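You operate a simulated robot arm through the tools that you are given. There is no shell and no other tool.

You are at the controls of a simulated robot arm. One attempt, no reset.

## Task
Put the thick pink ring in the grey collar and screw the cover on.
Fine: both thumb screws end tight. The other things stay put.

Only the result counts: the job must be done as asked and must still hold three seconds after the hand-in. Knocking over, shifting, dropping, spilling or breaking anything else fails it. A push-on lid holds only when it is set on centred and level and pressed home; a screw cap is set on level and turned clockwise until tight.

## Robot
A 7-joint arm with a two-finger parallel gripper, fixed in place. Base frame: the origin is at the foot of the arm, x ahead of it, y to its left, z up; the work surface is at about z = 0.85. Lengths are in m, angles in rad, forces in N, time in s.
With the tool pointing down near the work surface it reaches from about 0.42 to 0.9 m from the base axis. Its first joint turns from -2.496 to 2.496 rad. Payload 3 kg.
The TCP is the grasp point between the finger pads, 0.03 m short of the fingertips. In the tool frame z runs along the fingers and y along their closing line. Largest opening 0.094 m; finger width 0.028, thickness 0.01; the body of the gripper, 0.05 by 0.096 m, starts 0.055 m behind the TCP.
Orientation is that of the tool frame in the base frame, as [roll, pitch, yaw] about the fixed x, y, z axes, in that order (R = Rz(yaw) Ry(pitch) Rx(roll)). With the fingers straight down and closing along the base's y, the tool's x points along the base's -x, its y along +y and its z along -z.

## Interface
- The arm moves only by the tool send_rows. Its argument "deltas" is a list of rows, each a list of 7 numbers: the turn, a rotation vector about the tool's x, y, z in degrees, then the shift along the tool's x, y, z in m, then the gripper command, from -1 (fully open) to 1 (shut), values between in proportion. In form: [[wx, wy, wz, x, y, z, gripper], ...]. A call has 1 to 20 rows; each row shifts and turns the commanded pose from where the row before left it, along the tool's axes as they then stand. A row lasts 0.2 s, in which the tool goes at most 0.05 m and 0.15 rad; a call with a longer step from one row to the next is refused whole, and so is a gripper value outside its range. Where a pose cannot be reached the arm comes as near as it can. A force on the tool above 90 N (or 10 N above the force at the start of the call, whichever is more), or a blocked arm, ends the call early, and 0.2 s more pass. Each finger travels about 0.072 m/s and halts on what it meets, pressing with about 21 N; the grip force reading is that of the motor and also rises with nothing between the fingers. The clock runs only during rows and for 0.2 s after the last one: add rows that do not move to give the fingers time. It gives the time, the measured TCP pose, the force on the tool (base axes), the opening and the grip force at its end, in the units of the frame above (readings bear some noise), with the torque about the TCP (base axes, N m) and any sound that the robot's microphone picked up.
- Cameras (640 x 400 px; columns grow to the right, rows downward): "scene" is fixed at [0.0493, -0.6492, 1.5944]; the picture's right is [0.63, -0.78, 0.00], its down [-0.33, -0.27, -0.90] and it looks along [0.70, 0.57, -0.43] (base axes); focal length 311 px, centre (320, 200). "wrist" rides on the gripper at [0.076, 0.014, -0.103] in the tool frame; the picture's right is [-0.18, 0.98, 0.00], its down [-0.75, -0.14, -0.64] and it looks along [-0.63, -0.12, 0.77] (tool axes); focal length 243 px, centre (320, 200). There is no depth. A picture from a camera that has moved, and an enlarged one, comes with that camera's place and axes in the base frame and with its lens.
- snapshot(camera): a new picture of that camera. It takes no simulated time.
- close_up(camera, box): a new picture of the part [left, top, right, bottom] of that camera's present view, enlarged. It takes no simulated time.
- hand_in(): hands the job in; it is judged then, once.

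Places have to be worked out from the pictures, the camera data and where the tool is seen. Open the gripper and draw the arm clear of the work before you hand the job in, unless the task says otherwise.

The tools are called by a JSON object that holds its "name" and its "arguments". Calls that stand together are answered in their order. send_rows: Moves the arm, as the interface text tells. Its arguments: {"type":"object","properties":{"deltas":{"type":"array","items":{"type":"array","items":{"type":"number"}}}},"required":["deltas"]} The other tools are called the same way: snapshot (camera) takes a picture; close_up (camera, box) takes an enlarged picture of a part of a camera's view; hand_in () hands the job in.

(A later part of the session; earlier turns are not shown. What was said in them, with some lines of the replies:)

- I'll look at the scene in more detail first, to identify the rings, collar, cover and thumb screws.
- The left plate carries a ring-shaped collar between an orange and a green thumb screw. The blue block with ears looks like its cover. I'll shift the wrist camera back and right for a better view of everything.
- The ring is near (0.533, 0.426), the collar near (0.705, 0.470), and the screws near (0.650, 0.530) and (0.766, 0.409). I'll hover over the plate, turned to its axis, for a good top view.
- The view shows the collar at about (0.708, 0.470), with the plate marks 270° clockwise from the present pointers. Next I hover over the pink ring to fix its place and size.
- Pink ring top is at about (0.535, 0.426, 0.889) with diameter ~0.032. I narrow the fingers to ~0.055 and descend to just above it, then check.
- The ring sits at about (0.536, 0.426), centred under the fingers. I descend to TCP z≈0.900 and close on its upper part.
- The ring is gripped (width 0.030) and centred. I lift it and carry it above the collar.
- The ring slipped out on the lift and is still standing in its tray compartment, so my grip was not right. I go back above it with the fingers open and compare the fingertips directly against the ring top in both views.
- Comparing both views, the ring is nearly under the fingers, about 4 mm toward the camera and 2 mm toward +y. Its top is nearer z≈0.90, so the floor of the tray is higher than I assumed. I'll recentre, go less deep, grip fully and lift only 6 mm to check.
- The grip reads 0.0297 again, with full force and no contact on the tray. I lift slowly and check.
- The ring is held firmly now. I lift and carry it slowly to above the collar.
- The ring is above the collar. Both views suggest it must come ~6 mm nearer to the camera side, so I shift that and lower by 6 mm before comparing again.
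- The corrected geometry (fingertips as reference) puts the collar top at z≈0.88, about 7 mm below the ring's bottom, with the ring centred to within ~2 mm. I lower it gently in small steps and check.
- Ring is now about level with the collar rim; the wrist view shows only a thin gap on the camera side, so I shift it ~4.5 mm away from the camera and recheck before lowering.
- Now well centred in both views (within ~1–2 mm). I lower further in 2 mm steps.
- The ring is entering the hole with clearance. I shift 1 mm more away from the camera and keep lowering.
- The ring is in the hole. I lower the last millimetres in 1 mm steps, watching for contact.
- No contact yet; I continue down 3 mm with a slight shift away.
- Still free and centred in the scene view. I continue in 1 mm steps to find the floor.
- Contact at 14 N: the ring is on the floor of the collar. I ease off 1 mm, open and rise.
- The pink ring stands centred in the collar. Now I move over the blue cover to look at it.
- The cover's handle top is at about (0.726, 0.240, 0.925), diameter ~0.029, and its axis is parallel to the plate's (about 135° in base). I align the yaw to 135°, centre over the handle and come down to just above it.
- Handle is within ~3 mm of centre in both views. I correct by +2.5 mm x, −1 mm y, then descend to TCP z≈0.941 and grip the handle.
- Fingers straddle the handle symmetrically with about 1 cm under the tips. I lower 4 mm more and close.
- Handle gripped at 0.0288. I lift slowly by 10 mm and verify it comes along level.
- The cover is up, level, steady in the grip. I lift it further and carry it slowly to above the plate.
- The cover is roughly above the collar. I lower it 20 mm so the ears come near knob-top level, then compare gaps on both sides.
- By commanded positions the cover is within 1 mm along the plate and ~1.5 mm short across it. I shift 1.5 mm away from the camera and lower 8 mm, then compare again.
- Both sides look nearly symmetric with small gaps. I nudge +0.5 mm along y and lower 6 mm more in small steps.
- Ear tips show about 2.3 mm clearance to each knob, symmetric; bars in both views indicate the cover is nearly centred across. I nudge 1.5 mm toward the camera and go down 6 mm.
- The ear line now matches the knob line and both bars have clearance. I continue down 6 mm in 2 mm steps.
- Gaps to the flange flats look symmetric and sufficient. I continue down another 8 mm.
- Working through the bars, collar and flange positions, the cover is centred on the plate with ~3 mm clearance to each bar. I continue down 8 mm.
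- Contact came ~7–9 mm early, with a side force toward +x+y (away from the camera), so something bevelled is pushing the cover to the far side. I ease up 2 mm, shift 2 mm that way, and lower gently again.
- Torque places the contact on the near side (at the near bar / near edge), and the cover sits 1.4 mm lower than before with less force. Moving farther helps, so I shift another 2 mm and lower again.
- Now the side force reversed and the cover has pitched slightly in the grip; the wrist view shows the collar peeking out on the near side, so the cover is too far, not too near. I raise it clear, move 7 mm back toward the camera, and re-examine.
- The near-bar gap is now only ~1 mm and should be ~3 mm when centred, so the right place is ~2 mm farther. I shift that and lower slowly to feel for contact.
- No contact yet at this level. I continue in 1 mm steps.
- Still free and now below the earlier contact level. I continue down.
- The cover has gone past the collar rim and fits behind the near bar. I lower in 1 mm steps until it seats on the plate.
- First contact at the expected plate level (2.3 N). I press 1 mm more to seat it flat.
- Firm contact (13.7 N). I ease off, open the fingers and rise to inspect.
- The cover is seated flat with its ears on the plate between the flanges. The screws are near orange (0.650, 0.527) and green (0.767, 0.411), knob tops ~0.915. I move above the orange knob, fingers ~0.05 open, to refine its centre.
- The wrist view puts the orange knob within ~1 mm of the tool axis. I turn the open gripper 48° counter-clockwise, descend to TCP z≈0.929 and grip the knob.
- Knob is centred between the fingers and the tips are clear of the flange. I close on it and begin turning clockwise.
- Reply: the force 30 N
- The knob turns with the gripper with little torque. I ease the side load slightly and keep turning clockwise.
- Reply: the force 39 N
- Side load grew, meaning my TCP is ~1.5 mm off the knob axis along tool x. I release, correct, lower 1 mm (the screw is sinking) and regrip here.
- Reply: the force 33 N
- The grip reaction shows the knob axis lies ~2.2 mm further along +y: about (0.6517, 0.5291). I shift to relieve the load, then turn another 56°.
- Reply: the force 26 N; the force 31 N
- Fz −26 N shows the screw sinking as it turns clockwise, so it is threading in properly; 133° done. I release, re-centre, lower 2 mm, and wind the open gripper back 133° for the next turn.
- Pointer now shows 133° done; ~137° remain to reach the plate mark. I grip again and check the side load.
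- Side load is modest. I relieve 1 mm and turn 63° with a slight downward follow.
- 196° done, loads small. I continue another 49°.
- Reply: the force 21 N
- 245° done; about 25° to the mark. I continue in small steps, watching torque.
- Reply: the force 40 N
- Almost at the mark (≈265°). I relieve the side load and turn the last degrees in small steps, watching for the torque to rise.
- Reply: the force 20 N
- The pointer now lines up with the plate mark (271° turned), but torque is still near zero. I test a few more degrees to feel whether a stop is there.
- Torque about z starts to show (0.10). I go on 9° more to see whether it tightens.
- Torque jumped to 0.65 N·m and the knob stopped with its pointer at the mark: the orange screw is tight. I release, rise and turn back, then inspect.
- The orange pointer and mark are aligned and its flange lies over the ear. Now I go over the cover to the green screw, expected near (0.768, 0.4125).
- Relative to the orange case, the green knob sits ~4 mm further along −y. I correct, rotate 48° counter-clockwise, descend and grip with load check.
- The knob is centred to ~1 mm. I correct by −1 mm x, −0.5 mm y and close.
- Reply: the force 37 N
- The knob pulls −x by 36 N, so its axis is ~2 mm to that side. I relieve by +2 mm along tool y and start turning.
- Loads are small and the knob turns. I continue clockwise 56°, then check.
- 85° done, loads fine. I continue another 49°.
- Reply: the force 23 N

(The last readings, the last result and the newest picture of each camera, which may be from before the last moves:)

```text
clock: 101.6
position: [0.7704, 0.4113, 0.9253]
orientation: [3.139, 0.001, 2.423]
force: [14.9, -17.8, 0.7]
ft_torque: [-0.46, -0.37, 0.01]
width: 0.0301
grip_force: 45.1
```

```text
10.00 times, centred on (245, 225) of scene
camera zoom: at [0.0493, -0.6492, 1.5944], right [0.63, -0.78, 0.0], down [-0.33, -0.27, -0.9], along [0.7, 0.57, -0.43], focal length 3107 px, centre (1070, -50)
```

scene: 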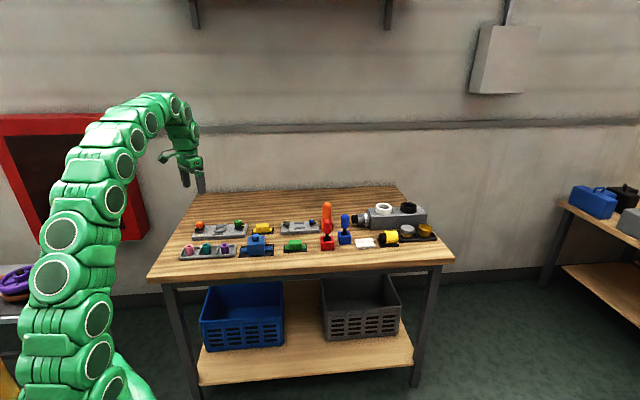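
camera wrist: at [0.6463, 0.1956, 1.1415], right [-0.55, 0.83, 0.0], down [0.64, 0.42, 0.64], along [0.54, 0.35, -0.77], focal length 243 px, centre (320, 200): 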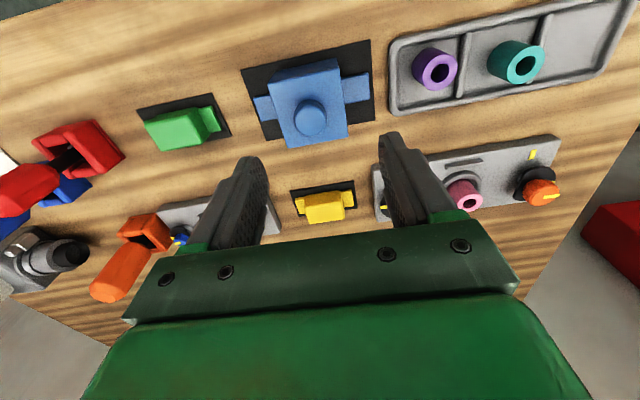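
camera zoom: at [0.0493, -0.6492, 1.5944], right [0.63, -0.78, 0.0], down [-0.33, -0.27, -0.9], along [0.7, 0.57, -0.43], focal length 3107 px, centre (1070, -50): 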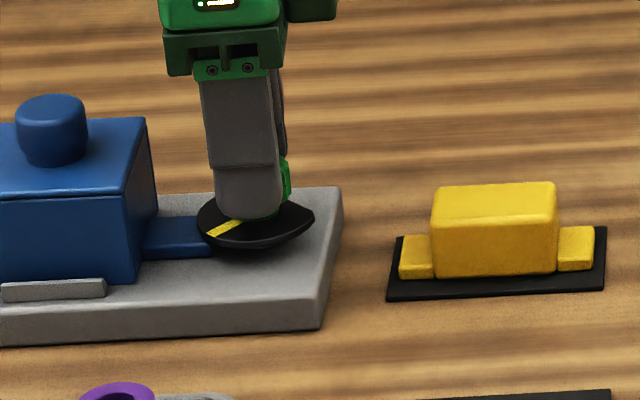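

134° done. I release, wind back 134° open, and regrip for the second part.

{"name": "send_rows", "arguments": {"deltas": [[0, 0, 0, 0, 0, 0, 0.3], [0, 0, 0, 0, 0, 0, 0.1], [0, 0, 0, 0, 0, 0.001, 0.05], [0, 0, -8.4, 0, 0, 0, 0.05], [0, 0, -8.4, 0, 0, 0, 0.05], [0, 0, -8.4, 0, 0, 0, 0.05], [0, 0, -8.4, 0, 0, 0, 0.05], [0, 0, -8.4, 0, 0, 0, 0.05], [0, 0, -8.4, 0, 0, 0, 0.05], [0, 0, -8.4, 0, 0, 0, 0.05], [0, 0, -8.4, 0, 0, 0, 0.05], [0, 0, -8.4, 0, 0, 0, 0.05], [0, 0, -8.4, 0, 0, 0, 0.05], [0, 0, -8.4, 0, 0, 0, 0.05], [0, 0, -8.4, 0, 0, 0, 0.05], [0, 0, -8.4, 0, 0, 0, 0.05], [0, 0, -8.4, 0, 0, 0, 0.05], [0, 0, -8.4, 0, 0, 0, 0.05], [0, 0, -8, 0, 0, 0, 0.05], [0, 0, 0, 0, 0, 0, 0.05]]}}

{"name": "send_rows", "arguments": {"deltas": [[0, 0, 0, 0, 0, 0, 0.3], [0, 0, 0, 0, 0, 0, 0.6], [0, 0, 0, 0, 0, 0, 1], [0, 0, 0, 0, 0, 0, 1]]}}

{"name": "close_up", "arguments": {"camera": "wrist", "box": [200, 40, 440, 220]}}

```text
clock: 105.8
position: [0.769, 0.4105, 0.9243]
orientation: [3.14, 0.0, -1.517]
force: [-0.4, -0.4, 0.2]
ft_torque: [0.0, -0.01, 0.02]
width: 0.0446
grip_force: 0.1
```

```text
clock: 106.8
position: [0.7704, 0.4116, 0.9241]
orientation: [3.141, -0.001, -1.518]
force: [7.7, 3.6, -0.8]
ft_torque: [0.13, 0.13, -0.01]
width: 0.031
grip_force: 44.5
```

```text
2.22 times, centred on (320, 130) of wrist
camera zoom: at [0.7598, 0.3335, 1.0259], right [-0.99, 0.13, 0.0], down [0.1, 0.76, 0.64], along [0.09, 0.64, -0.77], focal length 539 px, centre (320, 356)
```

zoom: 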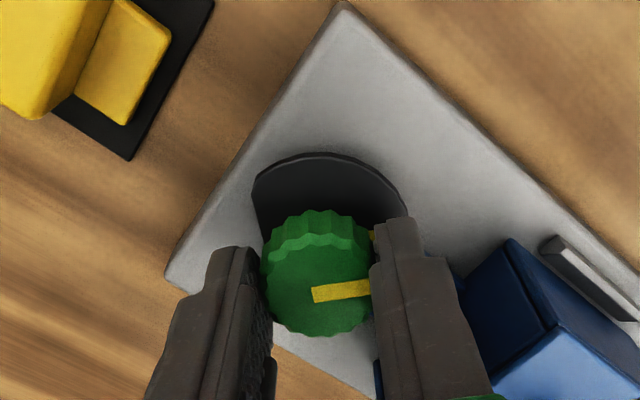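

Gripped with little side load. I turn 63° clockwise.

{"name": "send_rows", "arguments": {"deltas": [[0, 0, 7, 0, 0, 0.0002, 1], [0, 0, 7, 0, 0, 0.0002, 1], [0, 0, 7, 0, 0, 0.0002, 1], [0, 0, 7, 0, 0, 0.0002, 1], [0, 0, 7, 0, 0, 0.0002, 1], [0, 0, 7, 0, 0, 0.0002, 1], [0, 0, 7, 0, 0, 0.0002, 1], [0, 0, 7, 0, 0, 0.0002, 1], [0, 0, 7, 0, 0, 0.0002, 1], [0, 0, 0, 0, 0, 0, 1]]}}

{"name": "send_rows", "arguments": {"deltas": [[0, 0, 7, 0, 0, 0.0001, 1], [0, 0, 7, 0, 0, 0.0001, 1], [0, 0, 7, 0, 0, 0.0001, 1], [0, 0, 7, 0, 0, 0.0001, 1], [0, 0, 7, 0, 0, 0.0001, 1], [0, 0, 7, 0, 0, 0.0001, 1], [0, 0, 7, 0, 0, 0.0001, 1], [0, 0, 0, 0, 0, 0, 1]]}}

{"name": "close_up", "arguments": {"camera": "wrist", "box": [200, 40, 440, 220]}}

```text
clock: 109.0
position: [0.7711, 0.4117, 0.9225]
orientation: [-3.141, 0.0, -2.619]
force: [15.0, -0.8, 1.2]
ft_torque: [0.3, -0.28, 0.0]
width: 0.0307
grip_force: 45.0
```

```text
clock: 110.8
position: [0.7693, 0.4108, 0.9221]
orientation: [-3.141, -0.001, 2.808]
force: [10.9, -0.1, -3.4]
ft_torque: [0.24, -0.5, -0.02]
width: 0.0307
grip_force: 44.7
```

```text
2.22 times, centred on (320, 130) of wrist
camera zoom: at [0.7027, 0.4485, 1.0235], right [0.49, 0.87, 0.0], down [0.67, -0.38, 0.64], along [0.56, -0.32, -0.77], focal length 539 px, centre (320, 356)
```

zoom: 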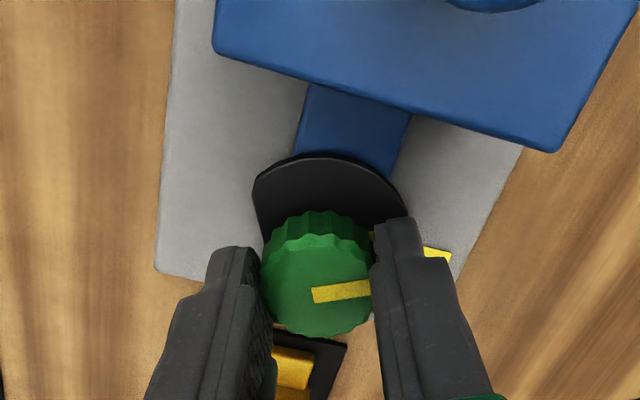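

About 246° done. I continue in smaller steps toward the mark, watching torque.

{"name": "send_rows", "arguments": {"deltas": [[0, 0, 5, 0, 0, 0, 1], [0, 0, 5, 0, 0, 0, 1], [0, 0, 5, 0, 0, 0, 1], [0, 0, 5, 0, 0, 0, 1], [0, 0, 4, 0, 0, 0, 1], [0, 0, 0, 0, 0, 0, 1]]}}

{"name": "send_rows", "arguments": {"deltas": [[0, 0, 3, 0, 0, 0, 1], [0, 0, 3, 0, 0, 0, 1], [0, 0, 3, 0, 0, 0, 1], [0, 0, 0, 0, 0, 0, 1]]}}

{"name": "close_up", "arguments": {"camera": "wrist", "box": [200, 40, 440, 220]}}

{"name": "close_up", "arguments": {"camera": "scene", "box": [220, 205, 270, 245]}}

```text
clock: 112.2
position: [0.7699, 0.4109, 0.921]
orientation: [-3.14, 0.0, 2.391]
force: [1.6, -10.1, -4.9]
ft_torque: [-0.15, -0.39, 0.02]
width: 0.0307
grip_force: 44.6
```

```text
clock: 113.2
position: [0.7692, 0.4115, 0.9221]
orientation: [-3.139, 0.0, 2.232]
force: [-11.0, -15.3, -4.2]
ft_torque: [0.02, 0.15, 0.2]
width: 0.0304
grip_force: 44.9
```

```text
2.22 times, centred on (320, 130) of wrist
camera zoom: at [0.7342, 0.4796, 1.0233], right [0.89, 0.46, 0.0], down [0.35, -0.68, 0.64], along [0.29, -0.57, -0.77], focal length 539 px, centre (320, 356)
```

zoom: 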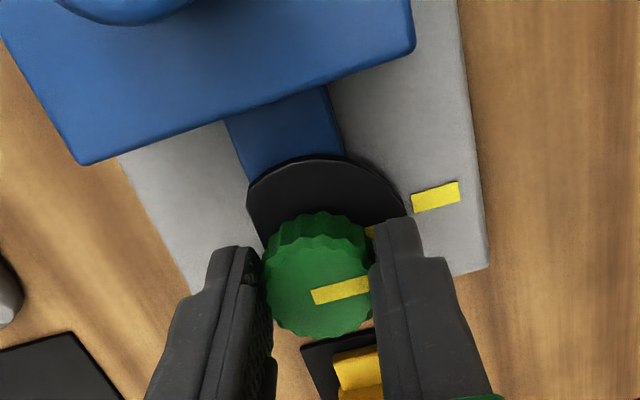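

```text
10.00 times, centred on (245, 225) of scene
camera zoom: at [0.0493, -0.6492, 1.5944], right [0.63, -0.78, 0.0], down [-0.33, -0.27, -0.9], along [0.7, 0.57, -0.43], focal length 3107 px, centre (1070, -50)
```

zoom: 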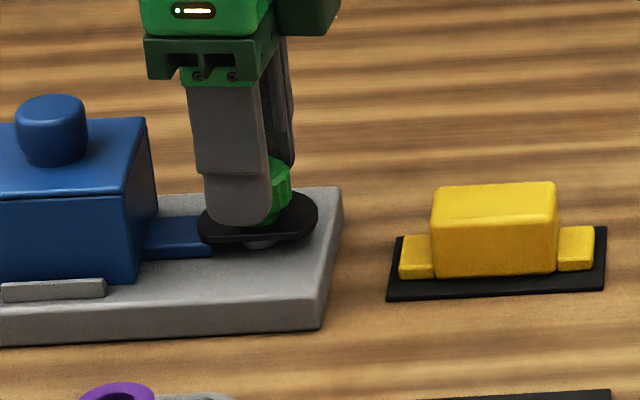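

Torque is rising (0.20). A few degrees more to bring it up to the same tightness as the orange screw.

{"name": "send_rows", "arguments": {"deltas": [[0, 0, 3, 0, 0, 0, 1], [0, 0, 3, 0, 0, 0, 1], [0, 0, 3, 0, 0, 0, 1], [0, 0, 0, 0, 0, 0, 1]]}}

{"name": "close_up", "arguments": {"camera": "wrist", "box": [200, 40, 440, 220]}}

```text
clock: 114.2
position: [0.7697, 0.4118, 0.9212]
orientation: [3.14, -0.001, 2.076]
force: [-6.7, -6.5, 0.2]
ft_torque: [-0.28, 0.1, 0.41]
width: 0.0299
grip_force: 45.1
```

```text
2.22 times, centred on (320, 130) of wrist
camera zoom: at [0.7453, 0.4843, 1.0231], right [0.95, 0.32, 0.0], down [0.24, -0.73, 0.64], along [0.2, -0.61, -0.77], focal length 539 px, centre (320, 356)
```

zoom: 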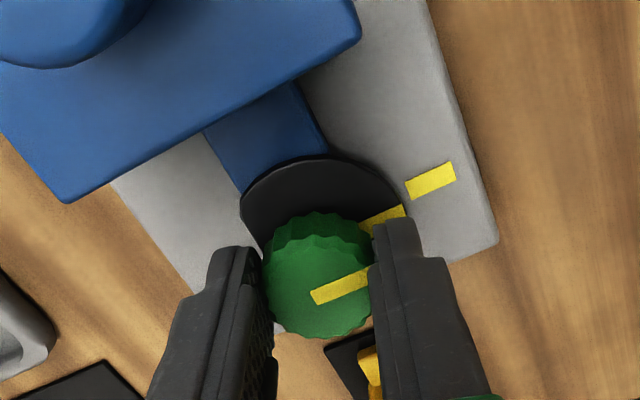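

Torque 0.41 and the knob stops turning (slipping in the grip). One more 6° push for certainty.

{"name": "send_rows", "arguments": {"deltas": [[0, 0, 3, 0, 0, 0, 1], [0, 0, 3, 0, 0, 0, 1], [0, 0, 3, 0, 0, 0, 1], [0, 0, 0, 0, 0, 0, 1]]}}

{"name": "close_up", "arguments": {"camera": "wrist", "box": [200, 40, 440, 220]}}

```text
clock: 115.2
position: [0.7687, 0.4128, 0.9209]
orientation: [3.14, -0.001, 1.921]
force: [11.6, 11.1, -1.6]
ft_torque: [0.4, 0.12, 0.52]
width: 0.0308
grip_force: 45.5
```

```text
2.22 times, centred on (320, 130) of wrist
camera zoom: at [0.7568, 0.4878, 1.0234], right [0.99, 0.16, 0.0], down [0.12, -0.76, 0.64], along [0.11, -0.63, -0.77], focal length 539 px, centre (320, 356)
```

zoom: 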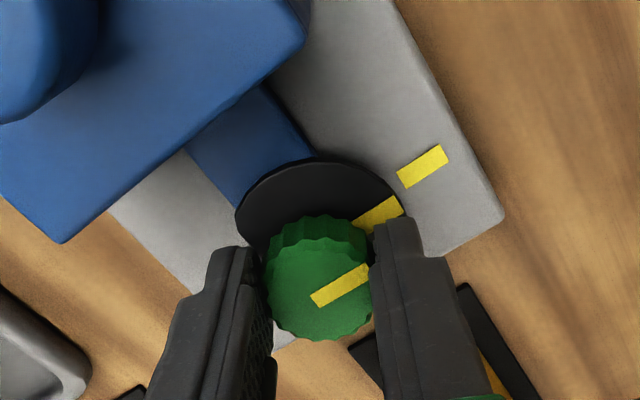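

The green pointer is lined up with its mark and the screw is at its stop (0.52 N·m). I release, rise clear and wind back, then inspect everything.

{"name": "send_rows", "arguments": {"deltas": [[0, 0, 0, 0, 0, 0, 0.3], [0, 0, 0, 0, 0, 0, 0.1], [0, 0, 0, 0, 0, 0, 0], [0, 0, 0, 0, 0, -0.02, 0], [0, 0, 0, 0, 0, -0.04, 0], [0, 0, 0, 0, 0, -0.045, 0], [0, 0, -8.4, 0, 0, 0, 0], [0, 0, -8.4, 0, 0, 0, 0], [0, 0, -8.4, 0, 0, 0, 0], [0, 0, -8.4, 0, 0, 0, 0], [0, 0, -8.4, 0, 0, 0, 0], [0, 0, -8.4, 0, 0, 0, 0], [0, 0, -8.4, 0, 0, 0, 0], [0, 0, -8.4, 0, 0, 0, -0.3], [0, 0, -8.4, 0, 0, 0, -0.6], [0, 0, -8.4, 0, 0, 0, -1], [0, 0, -8.4, 0, 0, 0, -1], [0, 0, -8.4, 0, 0, 0, -1], [0, 0, -8.4, 0, 0, 0, -1], [0, 0, -6, 0, 0, 0, -1]]}}

{"name": "send_rows", "arguments": {"deltas": [[0, 0, 0, 0.03, 0.03, -0.02, -1], [0, 0, 0, 0.03, 0.03, -0.02, -1], [0, 0, 0, 0.03, 0.03, -0.02, -1], [0, 0, 0, 0.03, 0, -0.02, -1], [0, 0, 0, 0, 0, 0, -1]]}}

{"name": "snapshot", "arguments": {"camera": "wrist"}}

{"name": "snapshot", "arguments": {"camera": "scene"}}

{"name": "close_up", "arguments": {"camera": "scene", "box": [190, 200, 250, 248]}}

```text
clock: 119.4
position: [0.77, 0.4117, 1.0275]
orientation: [3.141, -0.001, -2.352]
force: [0.8, -0.3, -0.5]
ft_torque: [-0.02, 0.0, 0.0]
width: 0.0943
grip_force: 0.1
```

```text
clock: 120.6
position: [0.6196, 0.389, 1.1058]
orientation: [3.141, 0.0, -2.352]
force: [-0.4, 0.3, 1.1]
ft_torque: [0.0, 0.02, -0.03]
width: 0.094
grip_force: 0.0
```

```text
taken
camera wrist: at [0.5553, 0.3438, 1.208], right [-0.57, 0.82, 0.0], down [0.63, 0.44, 0.64], along [0.53, 0.36, -0.77], focal length 243 px, centre (320, 200)
```

wrist: 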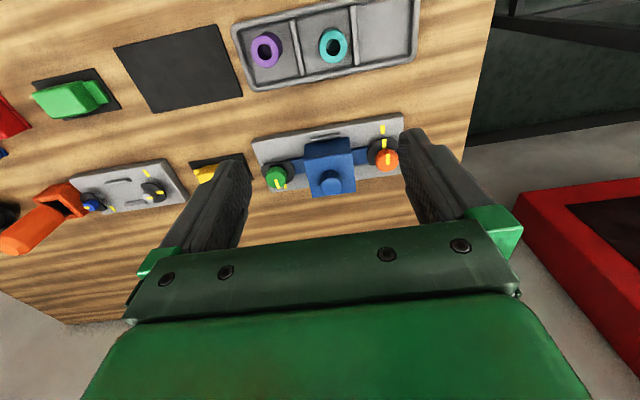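

```text
taken
```

scene: 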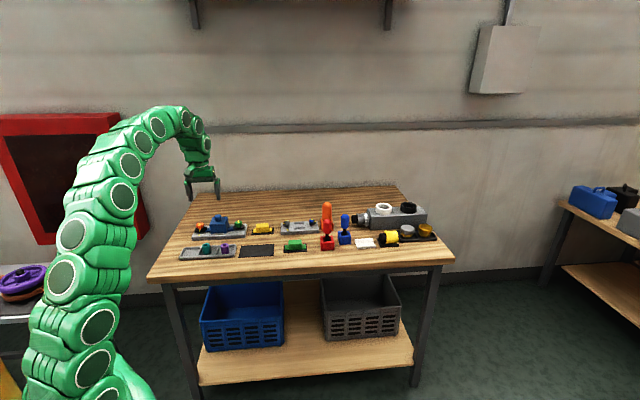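

```text
8.33 times, centred on (220, 224) of scene
camera zoom: at [0.0493, -0.6492, 1.5944], right [0.63, -0.78, 0.0], down [-0.33, -0.27, -0.9], along [0.7, 0.57, -0.43], focal length 2589 px, centre (1153, 0)
```

zoom: 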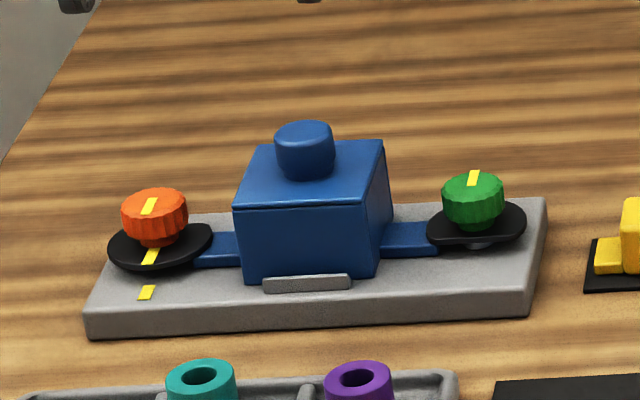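

Both flanges lie over the ears. I take a last enlarged look at the pointers against the marks before handing in.

{"name": "close_up", "arguments": {"camera": "wrist", "box": [240, 100, 420, 212]}}

{"name": "close_up", "arguments": {"camera": "scene", "box": [170, 205, 310, 265]}}

```text
3.56 times, centred on (330, 156) of wrist
camera zoom: at [0.5553, 0.3438, 1.208], right [-0.57, 0.82, 0.0], down [0.63, 0.44, 0.64], along [0.53, 0.36, -0.77], focal length 863 px, centre (284, 356)
```

zoom: 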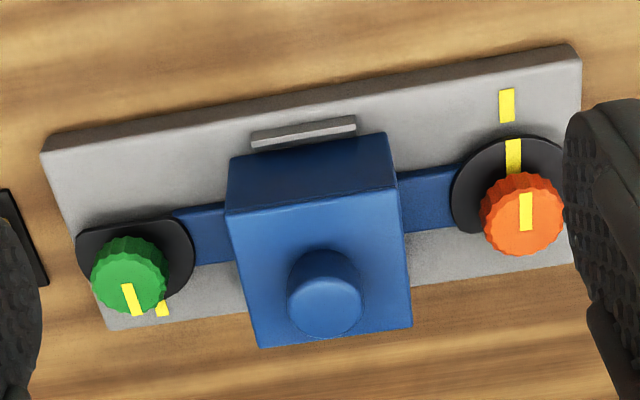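

```text
4.57 times, centred on (240, 235) of scene
camera zoom: at [0.0493, -0.6492, 1.5944], right [0.63, -0.78, 0.0], down [-0.33, -0.27, -0.9], along [0.7, 0.57, -0.43], focal length 1420 px, centre (686, 40)
```

zoom: 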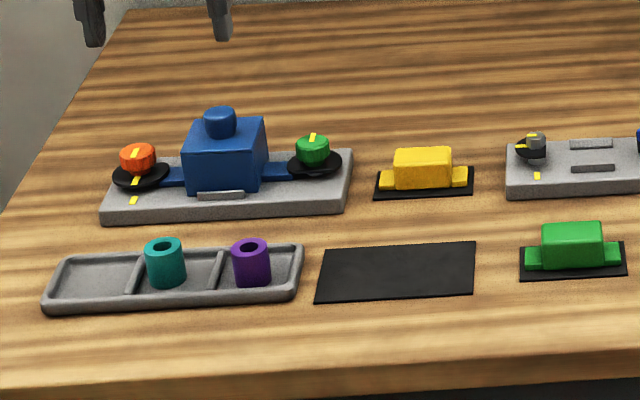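

Both pointers match their marks, the cover sits flat over the ring, and the other objects haven't moved. The gripper is open and clear, so I hand in.

{"name": "hand_in", "arguments": {}}

```text
The job is handed in.
```

The pink ring is in the grey collar, the blue cover is seated over it, and both thumb screws are tight. I've handed the job in, but I haven't seen the judging result.

- **Ring:** my first grip slipped and left the ring standing in its tray, about 3 mm from where it was. The second grip held, and I lowered the ring until it touched the collar floor. Before the cover went on, the pictures showed it standing inside the collar.
- **Cover:** on the way down it caught about 7–9 mm too high. I lifted it, moved it a couple of millimetres and tried again. It then dropped past the collar rim and sat flat on the plate, with both ears between the screws.
- **Screws:** I turned each one clockwise about 270–280° until it hit its stop. The torque there was about 0.65 N·m on the orange screw and 0.52 N·m on the green one. Both pointers line up with their plate marks, and each flange covers its ear.

In the last pictures everything else is where it started. The gripper is open and the arm is clear.
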